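You operate a simulated robot arm through the tools that you are given. There is no shell and no other tool. Be economical: measure what you need, move in short steps, check, and stop when the job is done.

You are at the controls of a simulated robot arm. One attempt, no reset.

Task
Put the basil and the chives back in the herb carousel.
Fine: a bay each; finish with the empty bay in the gap.
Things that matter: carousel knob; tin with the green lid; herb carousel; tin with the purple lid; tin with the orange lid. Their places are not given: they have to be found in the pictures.

Only the result counts: the job must be done as asked and must still hold three seconds after the hand-in. Knocking over, shifting, dropping, spilling or breaking anything else fails it.

Robot
A 7-joint arm with a two-finger parallel gripper, fixed in place. Base frame: the origin is at the foot of the arm, x ahead of it, y to its left, z up; the work surface is at about z = 0. Lengths are in mm, angles in degrees, forces in N, time in s.
With the tool pointing down near the work surface it reaches from about 240 to 620 mm from the base axis. Its first joint turns from -66.0 to 66.0 degrees. Payload 2.6 kg.
The tool frame sits at the grasp point between the pads (the TCP): z along the fingers, y along the line on which they close. The tips reach 30 mm beyond it. Largest opening 94 mm; finger width 28, thickness 10; the body of the gripper, 50 by 96 mm, starts 55 mm behind the TCP.
Orientation is that of the tool frame in the base frame, as a unit quaternion [x, y, z, w]. With the fingers straight down and closing along the base's y, the tool's x points along the base's -x, its y along +y and its z along -z.

Tools
- The arm moves only by the tool jog_arm. Its argument "targets" is a list of rows, each a list of 7 numbers: the turn, a rotation vector about the base's x, y, z in degrees, then the shift along the base's x, y, z in mm, then the finger opening in mm, from 0 to 94. In form: [[rx, ry, rz, dx, dy, dz, fingers], ...]. A call has 1 to 10 rows; each row shifts and turns the commanded pose from where the row before left it. Each row takes 0.2 s and may step no farther than 50 mm and 8.6 degrees from the row before; otherwise, or with a gripper value out of range, the whole call is refused. A pose out of reach is approached as far as the arm can. The call stops where the force on the tool passes 70 N (or 10 N more than at its start, if that is more) or the arm is blocked; 0.2 s more then pass. Each finger travels about 72 mm/s and halts on what it meets, pressing with about 34 N; the grip force reading is that of the motor and also rises with nothing between the fingers. The clock runs only during rows and for 0.2 s after the last one: add rows that do not move to give the fingers time. It gives the time, the measured TCP pose, the force on the tool (base axes), the opening and the grip force at its end, in the units of the frame above (readings bear some noise).
- Cameras (640 x 400 px; columns grow to the right, rows downward): "scene" is fixed at [49.8, 430.1, 582.2]; the picture's right is [-0.68, -0.73, 0.00], its down [-0.33, 0.30, -0.90] and it looks along [0.65, -0.61, -0.45] (base axes); focal length 308 px, centre (320, 200). "wrist" rides on the gripper at [-37, 0, -58] in the tool frame; the picture's right is [0.00, -1.00, 0.00], its down [0.97, 0.00, -0.24] and it looks along [0.24, 0.00, 0.97] (tool axes); focal length 218 px, centre (320, 200).
- capture(camera): a new picture of that camera. The clock stands still meanwhile.
- measure_at(camera, pixels): for up to 12 pixels [column, row] of the newest picture of that camera ("zoom" is the newest enlarged one), the place [x, y, z] in the base frame of the surface seen there, good to about 2 mm, but the place of the scene camera against the robot may be out by one fixed shift of up to 12 mm in any direction. The clock stands still meanwhile.
- zoom(camera, box): a new picture of the part [left, top, right, bottom] of that camera's present view, enlarged. The clock stands still meanwhile.
- hand_in(): hands the job in; it is judged then, once.

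Work in short steps. Measure before you move; look again where a grasp or a placing could have gone wrong, and mend it. You have 80 turns and 54 pictures in all, those below and enlarged ones among them. Open the gripper and draw the arm clear of the work before you hand the job in, unless the task says otherwise; then end with one line.

The tools are called as a command line: name --pt "numbers of a row" for each row, then --argument value for the rest, lists and objects as JSON in quotes. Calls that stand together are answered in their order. jog_arm: Moves the arm, as the interface text tells. Its arguments: {"type":"object","properties":{"targets":{"type":"array","items":{"type":"array","items":{"type":"number"}}}},"required":["targets"]} The other tools are called the same way: capture (camera) takes a picture; measure_at (camera, pixels) gives the place of the surface under pixels of a picture; zoom (camera, box) takes an enlarged picture of a part of a camera's view; hand_in () hands the job in.

At the start:

```text
time: 0.0
position: [295.9, -9.9, 434.9]
orientation: [0.0, 1.0, 0.0, -0.001]
contact_force: [-0.2, 0.1, -0.4]
gripper_width: 94.0
grip_force: 0.1
```

scene: 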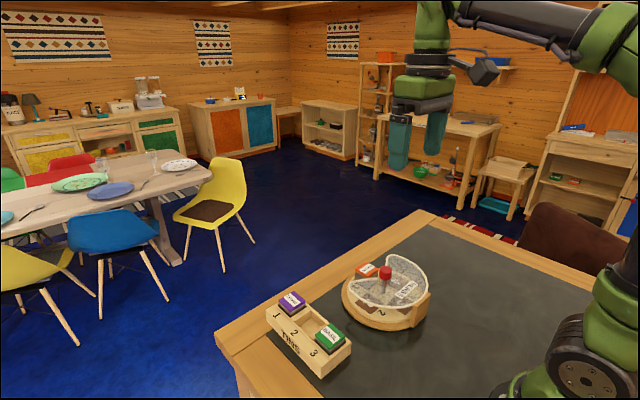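
wrist: 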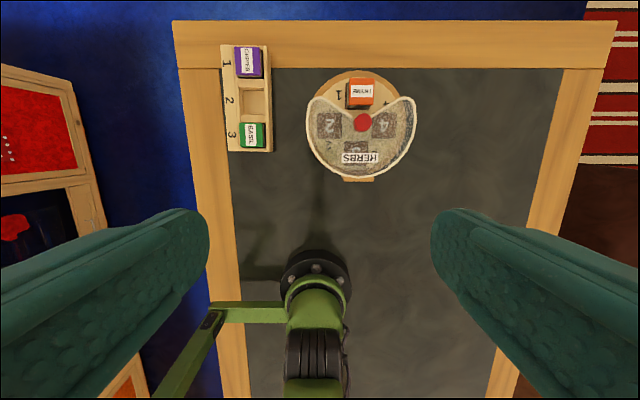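

The wrist picture shows the carousel near (361,125) and the rack with the purple and green tins near (248,100). I'll enlarge both regions.

zoom --camera "wrist" --box '[210, 30, 450, 190]'

zoom --camera "scene" --box '[250, 240, 450, 385]'

```text
2.50 times, centred on (330, 110) of wrist
```

zoom: 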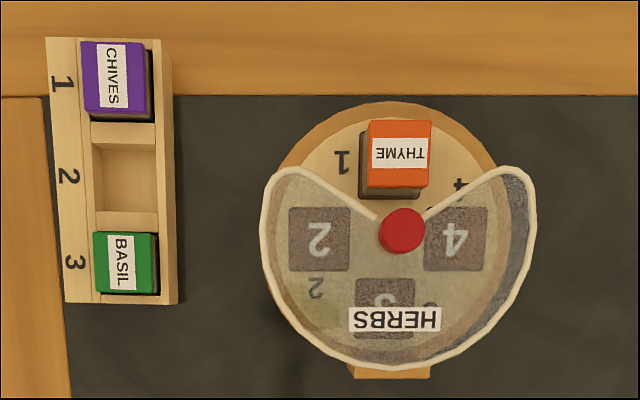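

```text
2.76 times, centred on (350, 312) of scene
```

zoom: 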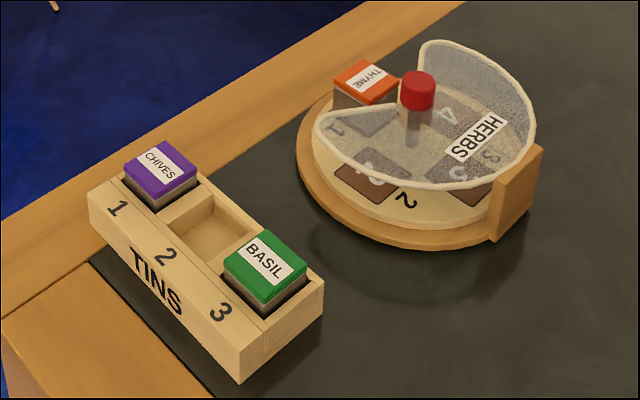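

Bays 2, 3 and 4 look empty under the fixed cover, with thyme in bay 1 at the gap. I'll measure tins, bays, knob and cover from a new wrist picture.

zoom --camera "wrist" --box '[210, 30, 450, 190]'

measure_at --camera "wrist" --pixels '[[249, 62], [252, 135], [256, 103], [362, 123], [361, 94], [386, 125], [329, 125], [360, 151], [380, 84], [312, 102], [411, 102], [361, 173]]'

measure_at --camera "zoom" --pixels '[[82, 42], [144, 42], [150, 112], [86, 108], [94, 233], [156, 233], [156, 290], [98, 292], [370, 122], [432, 122], [428, 186], [367, 186]]'

measure_at --camera "scene" --pixels '[[292, 302], [330, 336], [385, 268], [367, 270]]'

```text
2.50 times, centred on (330, 110) of wrist
```

zoom: 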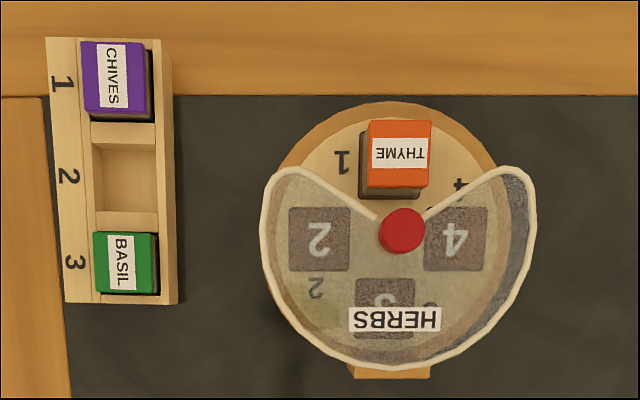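

```text
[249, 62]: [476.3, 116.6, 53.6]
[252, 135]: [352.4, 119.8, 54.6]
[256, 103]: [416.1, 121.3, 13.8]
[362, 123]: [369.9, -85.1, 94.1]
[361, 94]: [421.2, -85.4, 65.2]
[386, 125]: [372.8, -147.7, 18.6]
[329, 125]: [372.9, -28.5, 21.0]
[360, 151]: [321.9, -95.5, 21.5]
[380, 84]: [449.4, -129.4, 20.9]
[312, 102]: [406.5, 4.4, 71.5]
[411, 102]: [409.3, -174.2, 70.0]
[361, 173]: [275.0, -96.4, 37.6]
```

```text
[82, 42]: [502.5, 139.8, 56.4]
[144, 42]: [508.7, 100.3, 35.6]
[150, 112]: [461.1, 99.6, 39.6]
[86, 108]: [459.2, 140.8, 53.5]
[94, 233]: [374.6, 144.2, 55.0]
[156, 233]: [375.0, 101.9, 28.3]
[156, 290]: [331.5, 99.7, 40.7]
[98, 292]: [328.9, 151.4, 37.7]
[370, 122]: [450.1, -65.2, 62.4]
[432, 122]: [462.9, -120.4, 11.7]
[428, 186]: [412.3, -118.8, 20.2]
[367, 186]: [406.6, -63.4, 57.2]
```

```text
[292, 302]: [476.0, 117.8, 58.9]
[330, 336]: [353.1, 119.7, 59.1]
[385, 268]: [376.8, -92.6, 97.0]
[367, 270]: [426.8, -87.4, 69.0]
```

Measured: the knob is at about (371,-88), top z 94. The cover is at about z 71, tin tops at 55 to 63 and the rack top at about 39. I'll move above the knob for a closer look.

jog_arm --pt "0 0 0 13 -13 -38 94" --pt "0 0 0 13 -13 -38 94" --pt "0 0 0 13 -13 -38 94" --pt "0 0 0 13 -13 -38 94" --pt "0 0 0 12 -13 -38 94" --pt "0 0 0 12 -13 -35 94"

capture --camera "wrist"

```text
time: 1.4
position: [374.1, -92.0, 209.6]
orientation: [0.0, 1.0, -0.001, 0.001]
contact_force: [0.5, 0.3, 0.0]
gripper_width: 93.9
grip_force: 0.0
```

```text
48 pictures are left
```

wrist: 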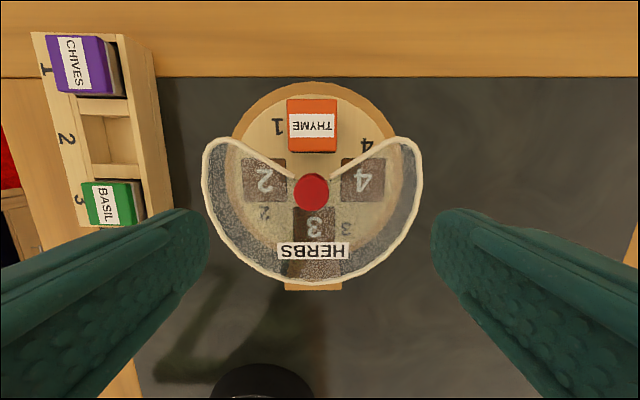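

The knob sits at (312,191) and the cover apexes lie close beside it. I'll measure the knob edges, cover edges, bays and the thyme lid.

measure_at --camera "wrist" --pixels '[[312, 191], [298, 191], [326, 191], [312, 177], [312, 204], [312, 125], [294, 174], [331, 175], [291, 102], [335, 102], [334, 149], [291, 150]]'

zoom --camera "wrist" --box '[200, 75, 430, 295]'

```text
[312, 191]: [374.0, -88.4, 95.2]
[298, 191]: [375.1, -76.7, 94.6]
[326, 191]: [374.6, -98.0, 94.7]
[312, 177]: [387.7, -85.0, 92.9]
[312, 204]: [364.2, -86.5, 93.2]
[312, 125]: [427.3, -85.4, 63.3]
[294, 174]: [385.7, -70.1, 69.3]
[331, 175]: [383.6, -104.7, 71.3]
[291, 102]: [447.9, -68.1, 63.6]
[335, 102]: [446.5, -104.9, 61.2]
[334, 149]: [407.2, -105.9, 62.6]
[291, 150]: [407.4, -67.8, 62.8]
```

```text
1.82 times, centred on (315, 185) of wrist
```

zoom: 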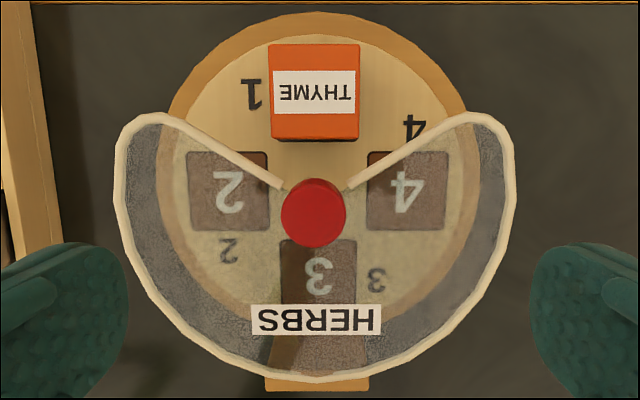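

The knob centre is (375,-87), about 24 mm across, and the thyme tin centre is (427,-87), so the bay radius is about 52 mm. I'll pre-rotate -45° and descend to above the knob, with the fingers kept open.

jog_arm --pt "0 0 -7.5 0 0 0 60" --pt "0 0 -7.5 0 0 -15 60" --pt "0 0 -7.5 0 0 -15 60" --pt "0 0 -7.5 0 0 -15 60" --pt "0 0 -7.5 0 0 -15 60" --pt "0 0 -7.5 0 0 0 60" --pt "0 0 0 0 0 0 60" --pt "0 0 0 0 0 0 60"

```text
time: 3.2
position: [372.2, -88.4, 150.2]
orientation: [0.383, 0.924, 0.0, 0.001]
contact_force: [-1.2, -0.1, -0.9]
gripper_width: 60.0
grip_force: 0.0
```

The pose is settled at z 150. I'll centre on the knob, descend to z 107 (tips at about 77, above the cover) and close.

jog_arm --pt "0 0 0 3 1.5 -15 60" --pt "0 0 0 0 0 -15 60" --pt "0 0 0 0 0 -13 60" --pt "0 0 0 0 0 0 60" --pt "0 0 0 0 0 0 40" --pt "0 0 0 0 0 0 15" --pt "0 0 0 0 0 0 15" --pt "0 0 0 0 0 0 15"

```text
time: 5.0
position: [373.9, -83.9, 105.1]
orientation: [0.383, 0.924, 0.0, 0.0]
contact_force: [1.1, -1.5, -0.5]
gripper_width: 28.6
grip_force: 34.2
```

Gripped the knob at 28.6 mm with little side force. I'll turn +60° first and look.

jog_arm --pt "0 0 6 0 0 0 10" --pt "0 0 6 0 0 0 10" --pt "0 0 6 0 0 0 10" --pt "0 0 6 0 0 0 10" --pt "0 0 6 0 0 0 10" --pt "0 0 6 0 0 0 10" --pt "0 0 6 0 0 0 10" --pt "0 0 6 0 0 0 10" --pt "0 0 0 0 0 0 10"

capture --camera "scene"

capture --camera "wrist"

```text
time: 7.0
position: [374.9, -85.4, 107.8]
orientation: [-0.027, 1.0, 0.0, 0.0]
contact_force: [0.4, -0.8, -1.5]
gripper_width: 28.6
grip_force: 34.5
```

```text
46 pictures are left
```

scene: 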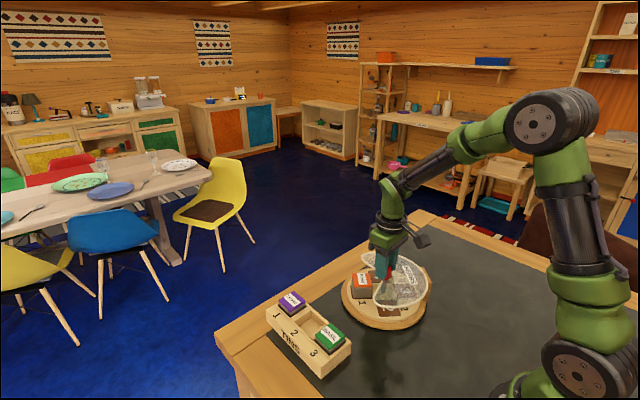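

```text
45 pictures are left
```

wrist: 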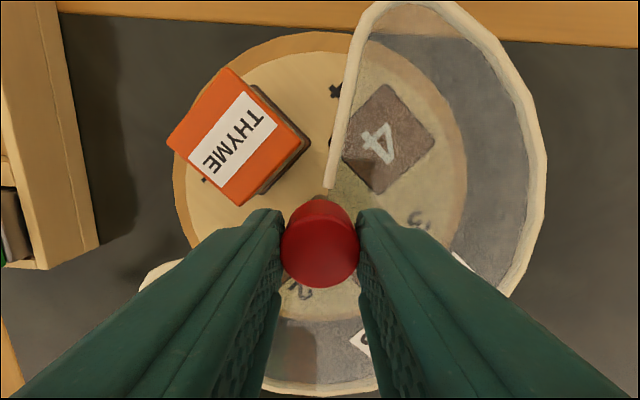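

The cover's gap seems to have turned along with the platter: thyme is at (235,135) and the gap edge now points up at (345,100). I'll release, rise and look properly.

jog_arm --pt "0 0 0 0 0 0 40" --pt "0 0 0 0 0 0 60" --pt "0 0 0 0 0 0 60" --pt "0 0 0 0 0 30 60" --pt "0 0 0 0 0 40 60" --pt "0 0 0 0 0 40 60" --pt "0 0 0 0 0 0 94" --pt "0 0 0 0 0 0 94"

capture --camera "wrist"

zoom --camera "scene" --box '[250, 220, 450, 345]'

```text
time: 8.8
position: [369.3, -85.8, 218.5]
orientation: [-0.027, 1.0, 0.0, 0.0]
contact_force: [0.2, 0.8, -0.6]
gripper_width: 94.1
grip_force: 0.0
```

```text
44 pictures are left
```

wrist: 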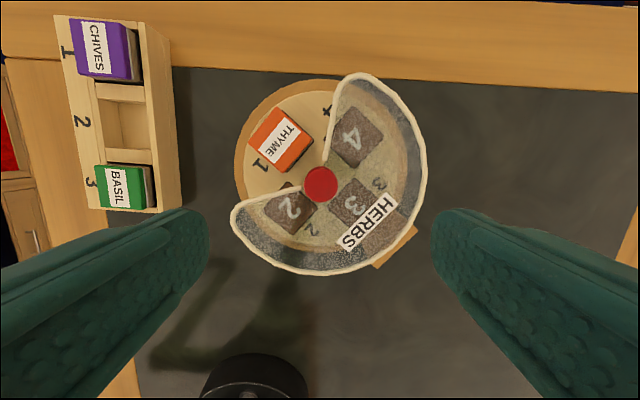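

```text
3.20 times, centred on (350, 282) of scene
```

zoom: 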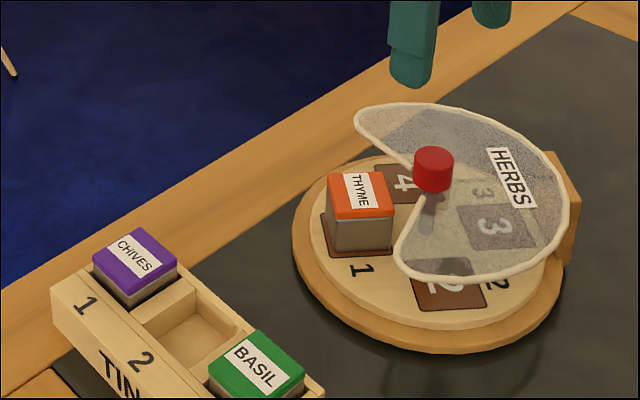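

The whole carousel, including its foot block now at (395,245), turned on the table with the knob, so the platter is held against the base by a detent or lock. I'll regrip in the same way and turn exactly 48° back. After that I'll try turning with the knob pressed down.

jog_arm --pt "0 0 0 0 0 -40 60" --pt "0 0 0 0 0 -40 60" --pt "0 0 0 0 0 -30 60" --pt "0 0 0 0 0 0 60" --pt "0 0 0 0 0 0 30" --pt "0 0 0 0 0 0 10" --pt "0 0 0 0 0 0 10" --pt "0 0 0 0 0 0 10"

jog_arm --pt "0 0 -6 0 0 0 10" --pt "0 0 -6 0 0 0 10" --pt "0 0 -6 0 0 0 10" --pt "0 0 -6 0 0 0 10" --pt "0 0 -6 0 0 0 10" --pt "0 0 -6 0 0 0 10" --pt "0 0 -6 0 0 0 10" --pt "0 0 -6 0 0 0 10" --pt "0 0 0 0 0 0 10"

capture --camera "wrist"

zoom --camera "scene" --box '[250, 220, 450, 345]'

```text
time: 10.6
position: [373.9, -85.4, 108.8]
orientation: [-0.026, 1.0, 0.0, -0.001]
contact_force: [1.2, -3.6, 0.8]
gripper_width: 28.7
grip_force: 33.8
```

```text
time: 12.6
position: [374.0, -85.8, 106.3]
orientation: [0.384, 0.924, 0.001, 0.0]
contact_force: [-12.9, 10.2, 17.3]
gripper_width: 28.6
grip_force: 34.0
```

```text
42 pictures are left
```

wrist: 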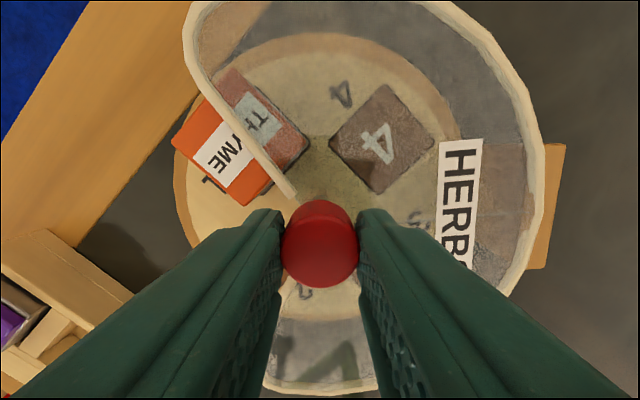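

```text
3.20 times, centred on (350, 282) of scene
```

zoom: 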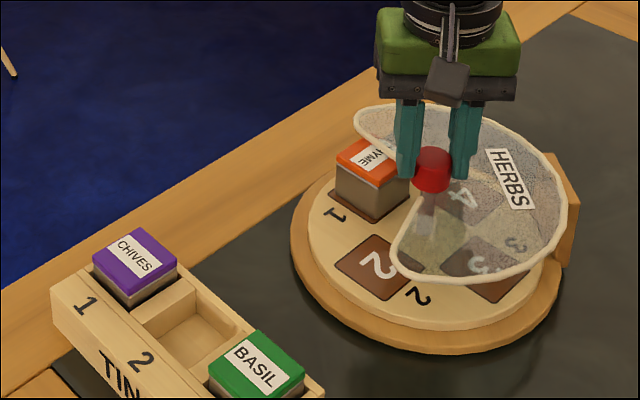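

Turning clockwise moved only the platter: the foot block stayed where it was and thyme is going under the cover, so it's a one-way ratchet. The force reading is up to 24 N, so before continuing I'll check whether thyme touches the cover.

zoom --camera "scene" --box '[340, 235, 440, 300]'

jog_arm --pt "0 0 0 0 0 0 10"

```text
6.15 times, centred on (390, 268) of scene
```

zoom: 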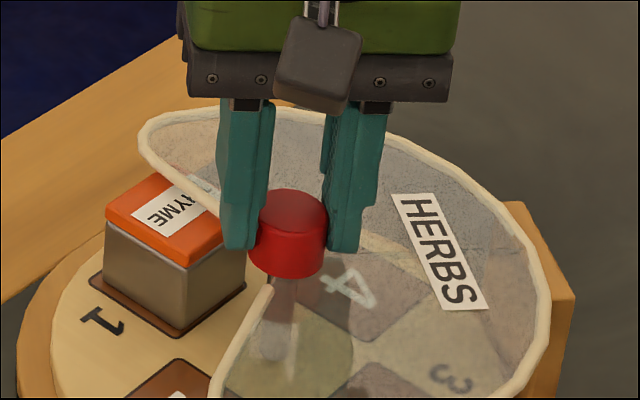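

```text
time: 13.0
position: [374.0, -84.4, 106.9]
orientation: [0.383, 0.924, 0.001, -0.001]
contact_force: [-12.1, 8.8, 16.7]
gripper_width: 28.6
grip_force: 34.1
```

Thyme slides under the cover fine. The steady 17 N upward reading suggests a fingertip resting on the cover rim. I'll open, rise a little and check that the force vanishes.

jog_arm --pt "0 0 0 0 0 0 40" --pt "0 0 0 0 0 0 60" --pt "0 0 0 0 0 0 60" --pt "0 0 0 0 0 0 60"

jog_arm --pt "0 0 0 0 0 40 60" --pt "0 0 0 0 0 40 60" --pt "0 0 7.5 0 0 30 94" --pt "0 0 7.5 0 0 0 94" --pt "0 0 7.5 0 0 0 94" --pt "0 0 7.5 0 0 0 94" --pt "0 0 7.5 0 0 0 94" --pt "0 0 7.5 0 0 0 94" --pt "0 0 0 0 0 0 94"

capture --camera "wrist"

```text
time: 14.0
position: [375.4, -85.1, 106.1]
orientation: [0.381, 0.925, -0.001, 0.0]
contact_force: [0.6, 0.4, -0.4]
gripper_width: 60.3
grip_force: 0.1
```

```text
time: 16.0
position: [374.6, -84.9, 217.1]
orientation: [-0.002, 1.0, 0.0, 0.0]
contact_force: [0.2, -0.9, -0.1]
gripper_width: 93.7
grip_force: 0.1
```

```text
39 pictures are left
```

wrist: 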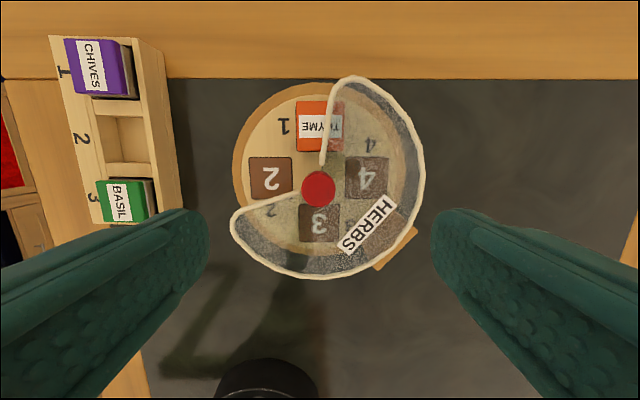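

The platter stayed put, with bay 2 exposed. My plan is to finish the clockwise quarter turn, then use the locked counter-clockwise direction to spin the base the rest of the way to its original heading. First I'll check in the air how far the wrist rotates.

measure_at --camera "wrist" --pixels '[[318, 188], [318, 174], [303, 188], [332, 188], [319, 104], [395, 248], [349, 82], [324, 160]]'

jog_arm --pt "0 0 8.5 0 0 0 94" --pt "0 0 8.5 0 0 0 94" --pt "0 0 8.5 0 0 0 94" --pt "0 0 8.5 0 0 0 94" --pt "0 0 8.5 0 0 0 94" --pt "0 0 8.5 0 0 0 94" --pt "0 0 8.5 0 0 0 94" --pt "0 0 8.5 0 0 0 94" --pt "0 0 8.5 0 0 0 94" --pt "0 0 8.5 0 0 0 94"

jog_arm --pt "0 0 8.5 0 0 0 94" --pt "0 0 8.5 0 0 0 94" --pt "0 0 8.5 0 0 0 94" --pt "0 0 8.5 0 0 0 94" --pt "0 0 8.5 0 0 0 94" --pt "0 0 8.5 0 0 0 94" --pt "0 0 0 0 0 0 94"

```text
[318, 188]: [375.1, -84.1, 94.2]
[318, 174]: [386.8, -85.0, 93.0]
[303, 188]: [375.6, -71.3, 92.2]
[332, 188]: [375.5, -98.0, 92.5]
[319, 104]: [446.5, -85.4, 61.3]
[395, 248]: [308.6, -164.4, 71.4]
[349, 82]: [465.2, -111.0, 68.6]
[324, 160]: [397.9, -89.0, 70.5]
```

```text
time: 18.2
position: [375.0, -87.7, 218.4]
orientation: [-0.677, 0.736, 0.0, 0.0]
contact_force: [0.4, -0.8, 0.2]
gripper_width: 93.9
grip_force: 0.0
```

```text
time: 19.8
position: [375.6, -88.3, 216.9]
orientation: [0.928, -0.373, 0.0, 0.0]
contact_force: [0.5, 0.2, 0.2]
gripper_width: 93.9
grip_force: 0.0
```

The wrist reaches +136° without trouble. I'll regrip the knob slightly higher (z 110) and complete the remaining 42° clockwise.

jog_arm --pt "0 0 0 0 0.5 -40 60" --pt "0 0 0 0 0 -40 60" --pt "0 0 0 0 0 -27 60" --pt "0 0 0 0 0 0 60" --pt "0 0 0 0 0 0 30" --pt "0 0 0 0 0 0 10" --pt "0 0 0 0 0 0 10" --pt "0 0 0 0 0 0 10"

jog_arm --pt "0 0 -6 0 0 0 10" --pt "0 0 -6 0 0 0 10" --pt "0 0 -6 0 0 0 10" --pt "0 0 -6 0 0 0 10" --pt "0 0 -6 0 0 0 10" --pt "0 0 -6 0 0 0 10" --pt "0 0 -6 0 0 0 10" --pt "0 0 0 0 0 0 10"

capture --camera "wrist"

zoom --camera "scene" --box '[310, 220, 450, 340]'

```text
time: 21.6
position: [376.1, -87.1, 108.0]
orientation: [0.927, -0.375, 0.0, 0.0]
contact_force: [0.4, 1.3, -0.2]
gripper_width: 28.9
grip_force: 34.0
```

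```text
time: 23.4
position: [373.1, -86.3, 111.5]
orientation: [0.731, -0.683, 0.0, 0.0]
contact_force: [0.2, -0.5, -10.3]
gripper_width: 28.8
grip_force: 34.0
```

```text
38 pictures are left
```

wrist: 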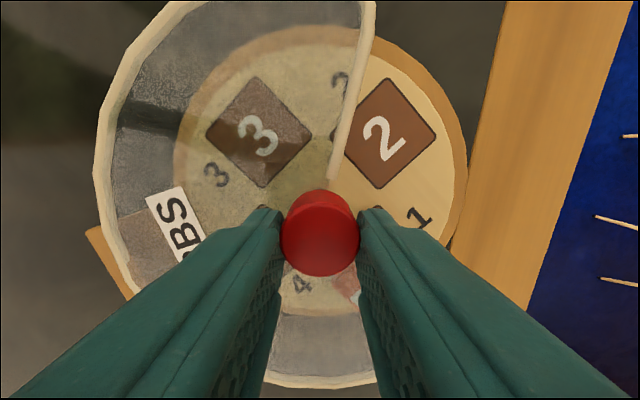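

```text
3.33 times, centred on (380, 280) of scene
```

zoom: 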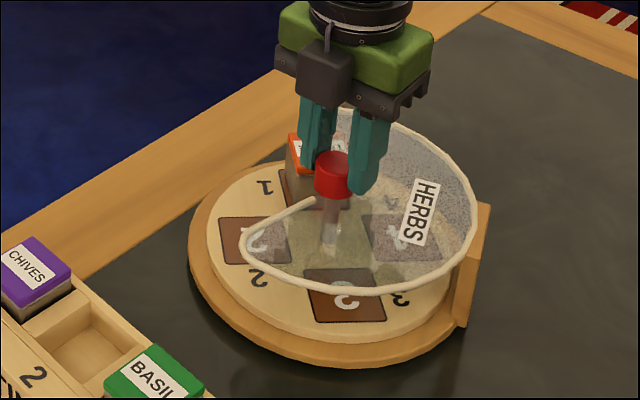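

The base seems to have moved clockwise a bit too, because the cover edge differs from before. I'll release, rise, rotate back and take an overhead look.

jog_arm --pt "0 0 0 0 0 0 40" --pt "0 0 0 0 0 0 60" --pt "0 0 0 0 0 0 60" --pt "0 0 0 0 0 40 60" --pt "0 0 0 0 0 40 60" --pt "0 0 -8.5 0 0 27 94" --pt "0 0 -8.5 0 0 0 94" --pt "0 0 -8.5 0 0 0 94" --pt "0 0 -8.5 0 0 0 94" --pt "0 0 -8.5 0 0 0 94"

jog_arm --pt "0 0 -8.5 0 0 0 94" --pt "0 0 -8.5 0 0 0 94" --pt "0 0 -8.5 0 0 0 94" --pt "0 0 -8.5 0 0 0 94" --pt "0 0 -8.5 0 0 0 94" --pt "0 0 -8.5 0 0 0 94" --pt "0 0 0 0 0 0 94" --pt "0 0 0 0 0 0 94"

zoom --camera "wrist" --box '[200, 50, 440, 290]'

```text
time: 25.6
position: [373.0, -86.2, 218.9]
orientation: [-0.433, 0.902, 0.0, -0.001]
contact_force: [-0.6, 0.2, -0.1]
gripper_width: 94.2
grip_force: 0.1
```

```text
time: 27.4
position: [375.0, -85.9, 217.2]
orientation: [-0.004, 1.0, 0.0, -0.001]
contact_force: [0.1, -0.4, 0.0]
gripper_width: 94.0
grip_force: 0.0
```

```text
1.67 times, centred on (320, 170) of wrist
```

zoom: 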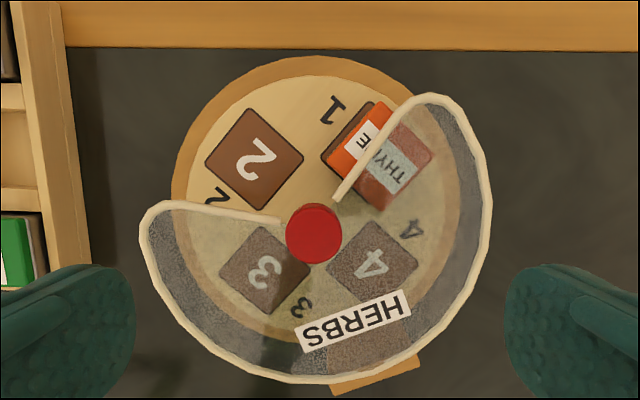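

The foot block sits about 23° round, so the base followed partly. That turn read -10 N in z (lifting), while the turn that moved only the platter read +17 N (pressing). So pressing down holds the base. I'll grip, let it settle, press down slightly and read the force.

jog_arm --pt "0 0 0 0 0 -40 60" --pt "0 0 0 0 0 -40 60" --pt "0 0 0 0 0 -27 60" --pt "0 0 0 0 0 0 60" --pt "0 0 0 0 0 0 60" --pt "0 0 0 0 0 0 30" --pt "0 0 0 0 0 0 10" --pt "0 0 0 0 0 0 10" --pt "0 0 0 0 0 0 10"

jog_arm --pt "0 0 0 0 0 -1 10" --pt "0 0 0 0 0 -1 10" --pt "0 0 0 0 0 0 10"

```text
time: 29.4
position: [373.7, -86.3, 111.9]
orientation: [-0.003, 1.0, -0.001, 0.001]
contact_force: [0.1, 4.2, 0.3]
gripper_width: 28.7
grip_force: 33.5
```

```text
time: 30.2
position: [375.1, -85.7, 110.9]
orientation: [-0.005, 1.0, 0.001, 0.001]
contact_force: [-10.5, 4.3, 22.4]
gripper_width: 29.2
grip_force: 34.1
```

Two millimetres gives about 22 N of press. I'll turn clockwise 24° while pressing and check.

jog_arm --pt "0 0 -4 0 0 0 10" --pt "0 0 -4 0 0 0 10" --pt "0 0 -4 0 0 0 10" --pt "0 0 -4 0 0 0 10" --pt "0 0 -4 0 0 0 10" --pt "0 0 -4 0 0 0 10" --pt "0 0 0 0 0 0 10"

capture --camera "wrist"

```text
time: 31.8
position: [375.0, -88.2, 108.2]
orientation: [0.204, 0.979, -0.001, 0.001]
contact_force: [-3.6, -6.4, 15.4]
gripper_width: 28.8
grip_force: 33.8
```

```text
35 pictures are left
```

wrist: 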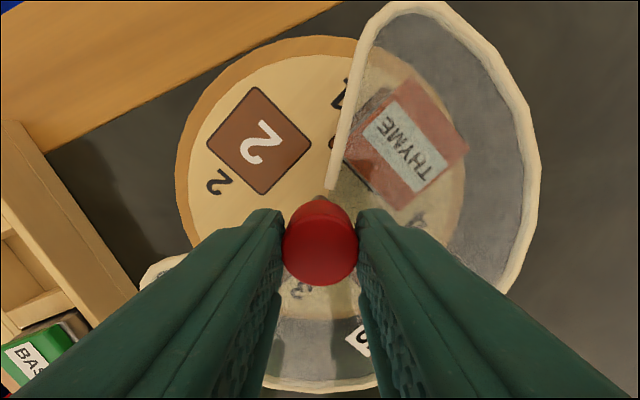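

Pressing works: only the platter turned, and bay 2 is now about in the middle of the gap. Now I'll ease upward slightly so the base follows, and read the force before turning it back.

jog_arm --pt "0 0 0 0 0 1.5 10" --pt "0 0 0 0 0 1.5 10" --pt "0 0 0 0 0 0 10"

```text
time: 32.6
position: [374.3, -84.6, 109.7]
orientation: [0.203, 0.979, 0.0, -0.001]
contact_force: [0.5, 0.4, -1.1]
gripper_width: 28.6
grip_force: 33.9
```

The force is now neutral. I'll lift about 0.8 mm more, turn clockwise 22° and look.

jog_arm --pt "0 0 0 0 0 0.8 10" --pt "0 0 -5 0 0 0 10" --pt "0 0 -5 0 0 0 10" --pt "0 0 -6 0 0 0 10" --pt "0 0 -6 0 0 0 10" --pt "0 0 0 0 0 0 10"

capture --camera "wrist"

```text
time: 34.0
position: [375.0, -86.4, 112.9]
orientation: [0.386, 0.923, 0.0, 0.0]
contact_force: [-0.8, -0.5, -10.8]
gripper_width: 28.8
grip_force: 34.1
```

```text
34 pictures are left
```

wrist: 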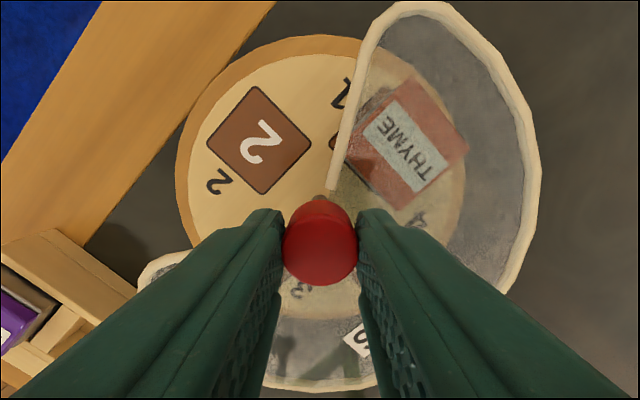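

The base and platter turned together as intended. I'll set the knob back down (neutral force), release, rise and look from overhead at tool angle 0.

jog_arm --pt "0 0 0 0 0 -0.8 10" --pt "0 0 0 0 0 0 10" --pt "0 0 0 0 0 0 40" --pt "0 0 0 0 0 0 60" --pt "0 0 0 0 0 0 60" --pt "0 0 0 0 0 40 60" --pt "0 0 7.7 0 0 40 60" --pt "0 0 7.7 0 0 27 94" --pt "0 0 7.7 0 0 0 94"

jog_arm --pt "0 0 7.7 0 0 0 94" --pt "0 0 7.7 0 0 0 94" --pt "0 0 7.7 0 0 0 94" --pt "0 0 0 0 0 0 94" --pt "0 0 0 0 0 0 94"

capture --camera "wrist"

zoom --camera "wrist" --box '[200, 75, 430, 295]'

```text
time: 36.0
position: [376.1, -84.1, 220.3]
orientation: [0.192, 0.981, 0.0, 0.0]
contact_force: [0.2, -0.6, 0.7]
gripper_width: 94.2
grip_force: 0.1
```

```text
time: 37.2
position: [374.7, -86.2, 218.3]
orientation: [-0.006, 1.0, 0.001, 0.0]
contact_force: [1.6, 0.7, 0.4]
gripper_width: 94.1
grip_force: 0.0
```

```text
33 pictures are left
```

wrist: 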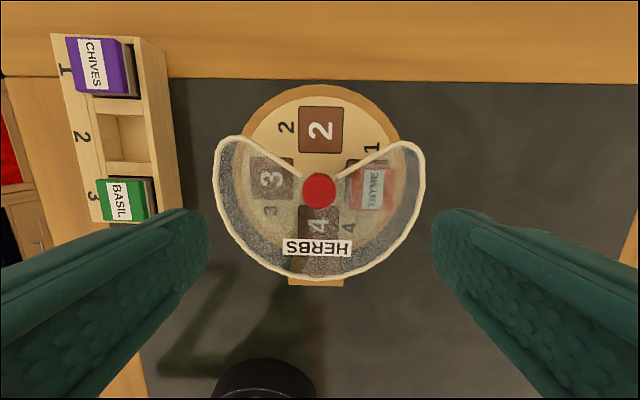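

```text
1.82 times, centred on (315, 185) of wrist
```

zoom: 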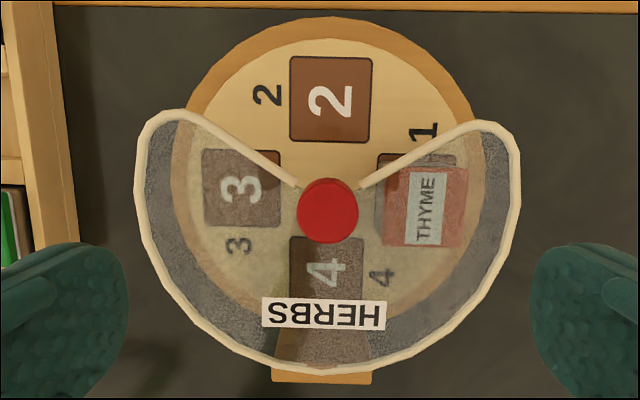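

The base is back at its original heading and bay 2 is square in the gap. I'll measure bay 2, thyme and the rack tins.

measure_at --camera "wrist" --pixels '[[301, 109], [341, 108], [341, 151], [301, 151], [320, 130], [319, 189], [290, 130], [372, 189], [316, 281]]'

measure_at --camera "zoom" --pixels '[[388, 172], [464, 172], [460, 243], [388, 240], [293, 60], [367, 60], [366, 139], [293, 139]]'

```text
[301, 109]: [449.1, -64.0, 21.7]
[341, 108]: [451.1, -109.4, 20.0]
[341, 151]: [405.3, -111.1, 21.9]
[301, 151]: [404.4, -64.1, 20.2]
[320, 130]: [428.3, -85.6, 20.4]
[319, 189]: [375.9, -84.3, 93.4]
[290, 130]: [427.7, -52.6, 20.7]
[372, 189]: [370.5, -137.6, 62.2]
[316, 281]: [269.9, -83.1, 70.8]
```

```text
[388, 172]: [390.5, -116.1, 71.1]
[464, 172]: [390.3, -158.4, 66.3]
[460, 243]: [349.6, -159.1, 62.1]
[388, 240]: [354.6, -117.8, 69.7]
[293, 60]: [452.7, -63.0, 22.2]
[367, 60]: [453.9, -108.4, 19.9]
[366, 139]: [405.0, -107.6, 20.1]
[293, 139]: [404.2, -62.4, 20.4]
```

Bay 2 centre is (428,-87), and it's about 46 mm wide for a 40 mm tin. I'll move above the basil tin and measure it from close up.

jog_arm --pt "0 0 0 -4 41 -5 94" --pt "0 0 0 -4 41 -5 94" --pt "0 0 0 -4 41 -5 94" --pt "0 0 0 -5 41 -5 94" --pt "0 0 0 -5 42 -5 94" --pt "0 0 0 0 0 0 94" --pt "0 0 0 0 0 0 94"

capture --camera "wrist"

```text
time: 38.8
position: [351.7, 119.4, 190.9]
orientation: [-0.008, 1.0, 0.0, 0.0]
contact_force: [-0.3, -0.5, -0.9]
gripper_width: 94.0
grip_force: 0.0
```

```text
31 pictures are left
```

wrist: 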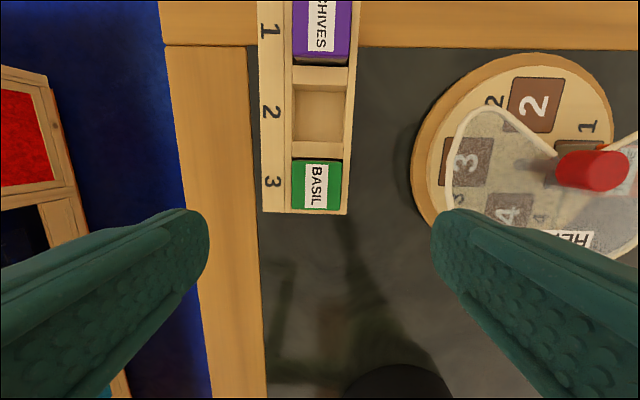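

Basil is at (316,185). I'll measure its lid edges, the rack walls and the chives lid.

measure_at --camera "wrist" --pixels '[[294, 163], [339, 163], [338, 206], [294, 206], [316, 185], [345, 185], [282, 185], [316, 211], [316, 153], [320, 57], [296, 52], [343, 52]]'

zoom --camera "wrist" --box '[250, 130, 370, 230]'

```text
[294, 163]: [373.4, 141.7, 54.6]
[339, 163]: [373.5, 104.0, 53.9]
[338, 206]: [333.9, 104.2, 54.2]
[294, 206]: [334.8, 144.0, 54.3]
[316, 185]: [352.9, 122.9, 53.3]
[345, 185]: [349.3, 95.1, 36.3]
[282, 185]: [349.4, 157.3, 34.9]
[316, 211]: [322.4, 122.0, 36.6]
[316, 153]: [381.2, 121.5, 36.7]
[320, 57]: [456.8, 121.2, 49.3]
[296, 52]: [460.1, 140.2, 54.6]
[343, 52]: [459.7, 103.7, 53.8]
```

```text
4.00 times, centred on (310, 180) of wrist
```

zoom: 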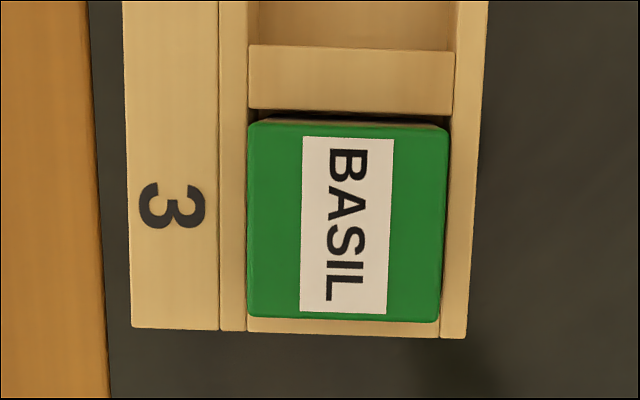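

Basil lid centre is (354,123), top z 54, and the rack top is at 36. I'll straighten the tool, descend to TCP z of about 71 (tips at 41, on the lid) and close.

jog_arm --pt "0 0 -0.9 0.8 3.2 -30 94" --pt "0 0 0 0 0 -35 80" --pt "0 0 0 0 0 -35 80" --pt "0 0 0 0 0 -22 80" --pt "0 0 0 0 0 0 80" --pt "0 0 0 0 0 0 80"

capture --camera "wrist"

```text
time: 40.2
position: [353.3, 119.9, 70.2]
orientation: [0.002, 1.0, 0.0, 0.0]
contact_force: [0.9, 0.7, -0.9]
gripper_width: 80.0
grip_force: 0.1
```

```text
29 pictures are left
```

wrist: 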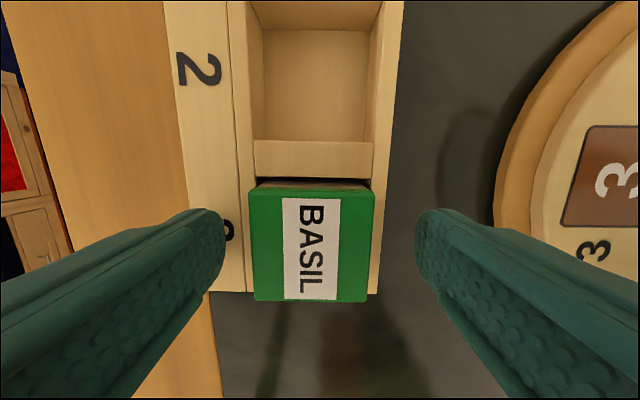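

The tin appears about 7 px left of the finger midline, roughly 2.5 mm towards +y. I'll shift +2.5 mm and close slowly.

jog_arm --pt "0 0 0 0 2.5 0 80" --pt "0 0 0 0 0 0 60" --pt "0 0 0 0 0 0 50" --pt "0 0 0 0 0 0 42" --pt "0 0 0 0 0 0 30" --pt "0 0 0 0 0 0 30" --pt "0 0 0 0 0 0 30"

capture --camera "wrist"

```text
time: 41.8
position: [352.7, 124.3, 70.5]
orientation: [0.001, 1.0, 0.0, 0.0]
contact_force: [0.0, -0.1, 0.2]
gripper_width: 44.0
grip_force: 33.5
```

```text
28 pictures are left
```

wrist: 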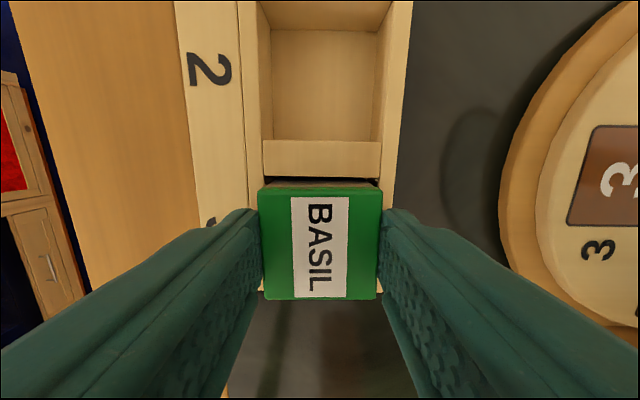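

Basil is gripped at 44 mm. I'll lift straight up slowly first and then higher.

jog_arm --pt "0 0 0 0 0 15 30" --pt "0 0 0 0 0 20 30" --pt "0 0 0 0 0 35 30" --pt "0 0 0 0 0 40 30" --pt "0 0 0 0 0 0 30" --pt "0 0 0 0 0 0 30"

capture --camera "wrist"

measure_at --camera "wrist" --pixels '[[320, 245], [320, 195], [320, 293], [270, 230], [372, 230]]'

```text
time: 43.2
position: [351.0, 126.1, 182.3]
orientation: [0.001, 1.0, 0.0, 0.0]
contact_force: [-0.5, -0.2, -1.7]
gripper_width: 43.9
grip_force: 33.8
```

```text
27 pictures are left
```

wrist: 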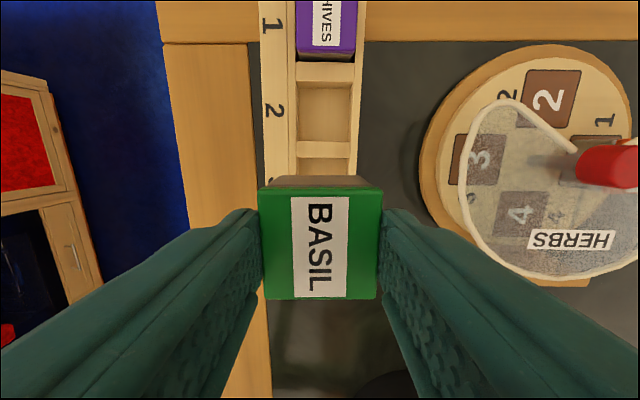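

```text
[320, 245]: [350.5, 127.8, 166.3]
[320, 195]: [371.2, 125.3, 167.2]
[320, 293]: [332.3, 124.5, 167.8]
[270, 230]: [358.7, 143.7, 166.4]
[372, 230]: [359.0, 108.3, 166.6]
```

Basil is held with its top 14 mm below the TCP, so the bottom is about 56 mm below. I'll carry it over the gap, staying high above the knob.

jog_arm --pt "0 0 0 15 -42 0 30" --pt "0 0 0 15 -42 0 30" --pt "0 0 0 15 -42 0 30" --pt "0 0 0 15 -42 0 30" --pt "0 0 0 15 -44 0 30" --pt "0 0 0 0 0 -30 30" --pt "0 0 0 0 0 -30 30" --pt "0 0 0 0 0 0 30" --pt "0 0 0 0 0 0 30"

capture --camera "wrist"

zoom --camera "scene" --box '[310, 210, 450, 330]'

```text
time: 45.2
position: [430.7, -85.5, 120.5]
orientation: [0.001, 1.0, 0.0, 0.0]
contact_force: [0.8, -0.3, -0.8]
gripper_width: 44.3
grip_force: 34.4
```

```text
26 pictures are left
```

wrist: 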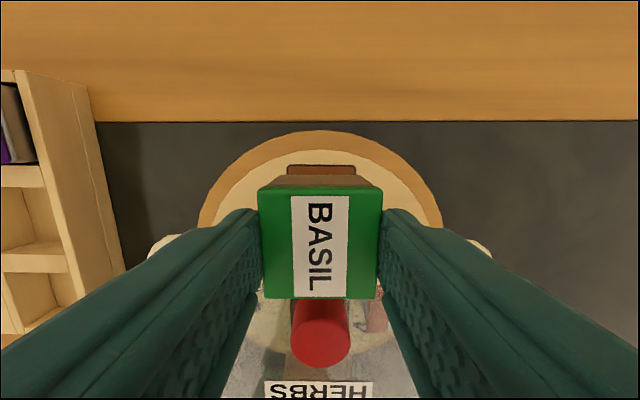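

```text
3.33 times, centred on (380, 270) of scene
```

zoom: 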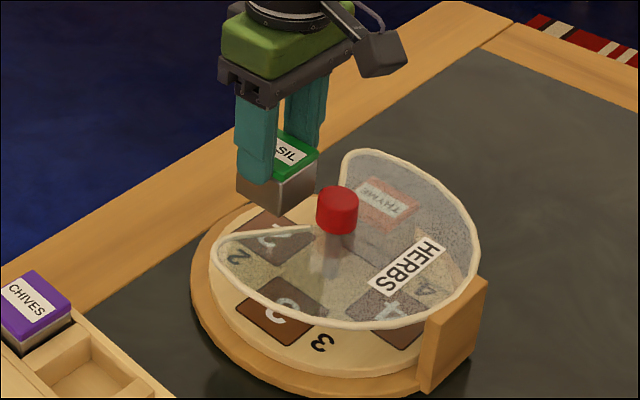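

The tin is laterally centred over bay 2, whose visible edge centres at column 322. I'll descend in small steps to just above the platter and look.

jog_arm --pt "0 0 0 0 0 -10 30" --pt "0 0 0 0 0 -10 30" --pt "0 0 0 0 0 -10 30" --pt "0 0 0 0 0 -7 30" --pt "0 0 0 0 0 0 30" --pt "0 0 0 0 0 0 30"

capture --camera "wrist"

zoom --camera "scene" --box '[330, 240, 430, 325]'

```text
time: 46.6
position: [429.8, -86.7, 83.8]
orientation: [0.002, 1.0, 0.001, 0.001]
contact_force: [-0.3, 0.4, -1.2]
gripper_width: 44.0
grip_force: 34.5
```

```text
24 pictures are left
```

wrist: 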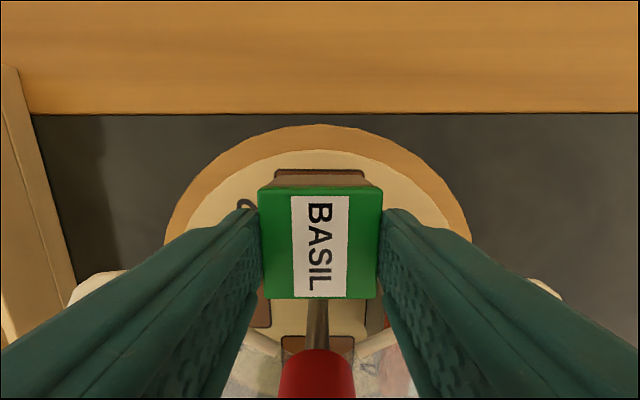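

```text
4.71 times, centred on (380, 282) of scene
```

zoom: 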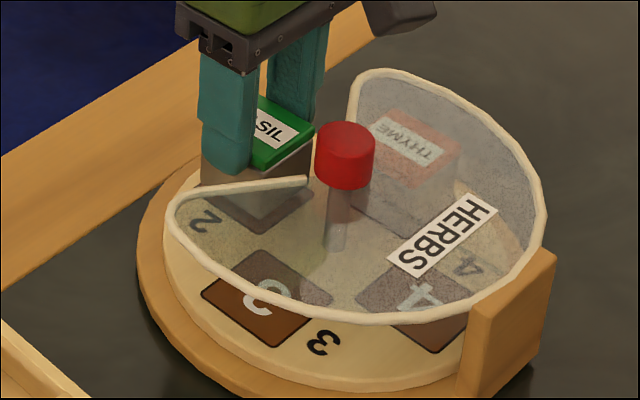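

The tin is well inside the bay outline and the fingers clear the cover. I'll lower gently until there is contact.

jog_arm --pt "0 0 0 0 0 -3 30" --pt "0 0 0 0 0 -2 30" --pt "0 0 0 0 0 -1 30" --pt "0 0 0 0 0 0 30"

```text
time: 47.6
position: [428.8, -86.3, 77.3]
orientation: [0.002, 1.0, 0.0, 0.0]
contact_force: [-0.5, 0.0, -0.5]
gripper_width: 44.0
grip_force: 33.6
```

No contact yet. I'll lower another 2 mm.

jog_arm --pt "0 0 0 0 0 -1 30" --pt "0 0 0 0 0 -1 30" --pt "0 0 0 0 0 0 30"

zoom --camera "scene" --box '[330, 240, 430, 325]'

```text
time: 48.4
position: [429.7, -85.4, 78.3]
orientation: [0.002, 1.0, 0.001, 0.002]
contact_force: [-3.0, 0.7, 22.1]
gripper_width: 44.1
grip_force: 34.2
```

```text
4.71 times, centred on (380, 282) of scene
```

zoom: 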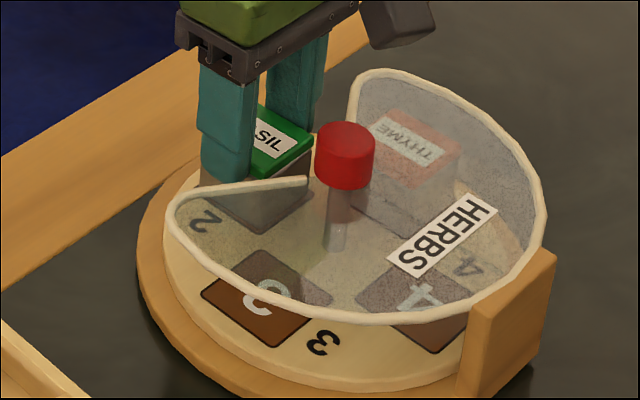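

Contact at 22 N, so the tin is seated. I'll ease off 1.5 mm, open to 62 and rise straight up.

jog_arm --pt "0 0 0 0 0 1.5 30" --pt "0 0 0 0 0 0 30" --pt "0 0 0 0 0 0 50" --pt "0 0 0 0 0 0 60" --pt "0 0 0 0 0 0 60" --pt "0 0 0 0 0 20 60" --pt "0 0 0 0 0 40 60" --pt "0 0 0 0 0 40 60"

jog_arm --pt "0 0 0 -18 0 15 94" --pt "0 0 0 -18 0 14 94" --pt "0 0 0 -18 0 14 94" --pt "0 0 0 0 0 0 94" --pt "0 0 0 0 0 0 94"

zoom --camera "wrist" --box '[200, 75, 430, 295]'

```text
time: 50.2
position: [429.4, -84.8, 177.4]
orientation: [0.001, 1.0, 0.0, 0.0]
contact_force: [-0.3, 0.3, -0.3]
gripper_width: 60.2
grip_force: 0.2
```

```text
time: 51.4
position: [374.8, -84.7, 221.8]
orientation: [0.002, 1.0, 0.0, 0.0]
contact_force: [-0.3, 0.4, 0.9]
gripper_width: 94.0
grip_force: 0.1
```

```text
1.82 times, centred on (315, 185) of wrist
```

zoom: 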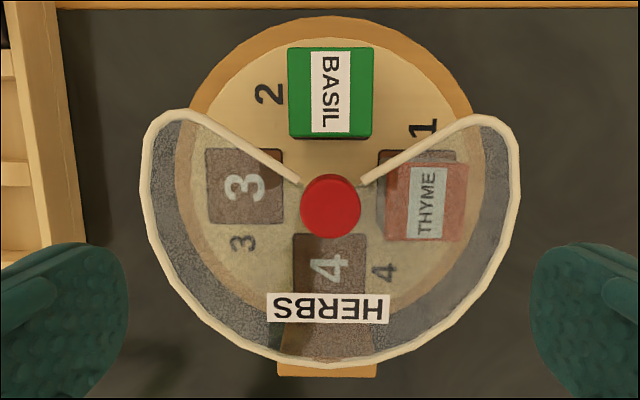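

Basil sits in bay 2. I'll measure its top, then pre-rotate +45° for the next clockwise turn.

measure_at --camera "zoom" --pixels '[[330, 90], [292, 52], [368, 52], [368, 130], [292, 130], [330, 207]]'

jog_arm --pt "0 0 7.5 0 0 0 80" --pt "0 0 7.5 0 0 -10 60" --pt "0 0 7.5 0 0 -20 60" --pt "0 0 7.5 0 0 -25 60" --pt "0 0 7.5 0 0 -25 60" --pt "0 0 7.5 0 0 0 60" --pt "0 0 0 0 0 0 60"

```text
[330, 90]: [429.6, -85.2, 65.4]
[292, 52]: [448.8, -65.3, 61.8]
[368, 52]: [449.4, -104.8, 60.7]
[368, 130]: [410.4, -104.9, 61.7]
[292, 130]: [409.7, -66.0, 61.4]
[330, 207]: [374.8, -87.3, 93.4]
```

```text
time: 53.0
position: [373.9, -87.0, 141.6]
orientation: [-0.383, 0.924, 0.0, 0.001]
contact_force: [-0.4, -0.9, 0.0]
gripper_width: 60.2
grip_force: 0.1
```

Basil's top is at z 62, level and centred at (429,-85). I'll descend to z 110, grip the knob and press 2 mm.

jog_arm --pt "0 0 0 0 0 -15 60" --pt "0 0 0 0 0 -15.5 60" --pt "0 0 0 0 0 0 60" --pt "0 0 0 0 0 0 60" --pt "0 0 0 0 0 0 30" --pt "0 0 0 0 0 0 10" --pt "0 0 0 0 0 0 10" --pt "0 0 0 0 0 -1 10" --pt "0 0 0 0 0 -1 10" --pt "0 0 0 0 0 0 10"

```text
time: 55.2
position: [375.3, -85.8, 108.7]
orientation: [-0.381, 0.924, -0.002, 0.001]
contact_force: [-1.9, -0.6, 9.7]
gripper_width: 29.1
grip_force: 33.8
```

The press is only 10 N, so I'll add 1 mm and turn the first 40.5° clockwise.

jog_arm --pt "0 0 0 0 0 -1 10" --pt "0 0 -4.5 0 0 0 10" --pt "0 0 -4.5 0 0 0 10" --pt "0 0 -4.5 0 0 0 10" --pt "0 0 -4.5 0 0 0 10" --pt "0 0 -4.5 0 0 0 10" --pt "0 0 -4.5 0 0 0 10" --pt "0 0 -4.5 0 0 0 10" --pt "0 0 -4.5 0 0 0 10" --pt "0 0 -4.5 0 0 0 10"

capture --camera "wrist"

```text
time: 57.4
position: [374.9, -87.3, 107.9]
orientation: [-0.037, 0.999, -0.001, 0.001]
contact_force: [5.2, -6.0, 23.7]
gripper_width: 28.7
grip_force: 33.9
```

```text
20 pictures are left
```

wrist: 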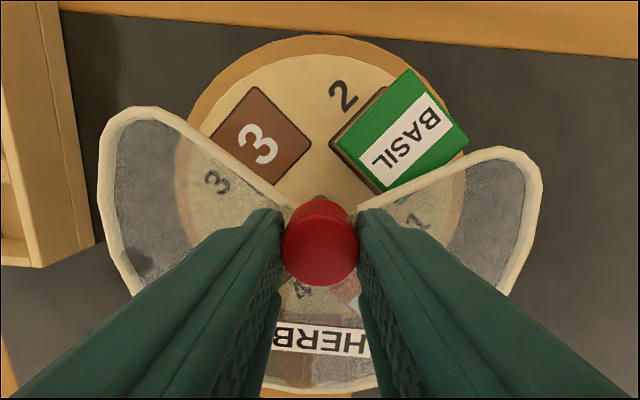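

The base is stationary and the platter turns. I'll complete the remaining 49.5°.

jog_arm --pt "0 0 -5 0 0 0 10" --pt "0 0 -5 0 0 0 10" --pt "0 0 -5 0 0 0 10" --pt "0 0 -5 0 0 0 10" --pt "0 0 -5 0 0 0 10" --pt "0 0 -5 0 0 0 10" --pt "0 0 -5 0 0 0 10" --pt "0 0 -5 0 0 0 10" --pt "0 0 -5 0 0 0 10" --pt "0 0 -4.5 0 0 0 10"

capture --camera "wrist"

```text
time: 59.6
position: [372.8, -85.9, 106.5]
orientation: [0.385, 0.923, 0.001, 0.0]
contact_force: [6.7, -5.7, 3.4]
gripper_width: 28.2
grip_force: 34.0
```

```text
19 pictures are left
```

wrist: 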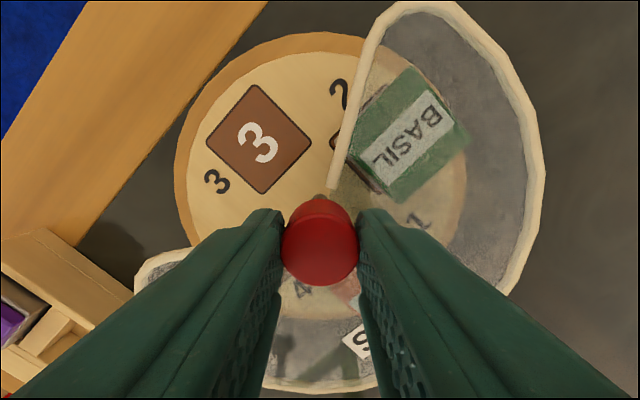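

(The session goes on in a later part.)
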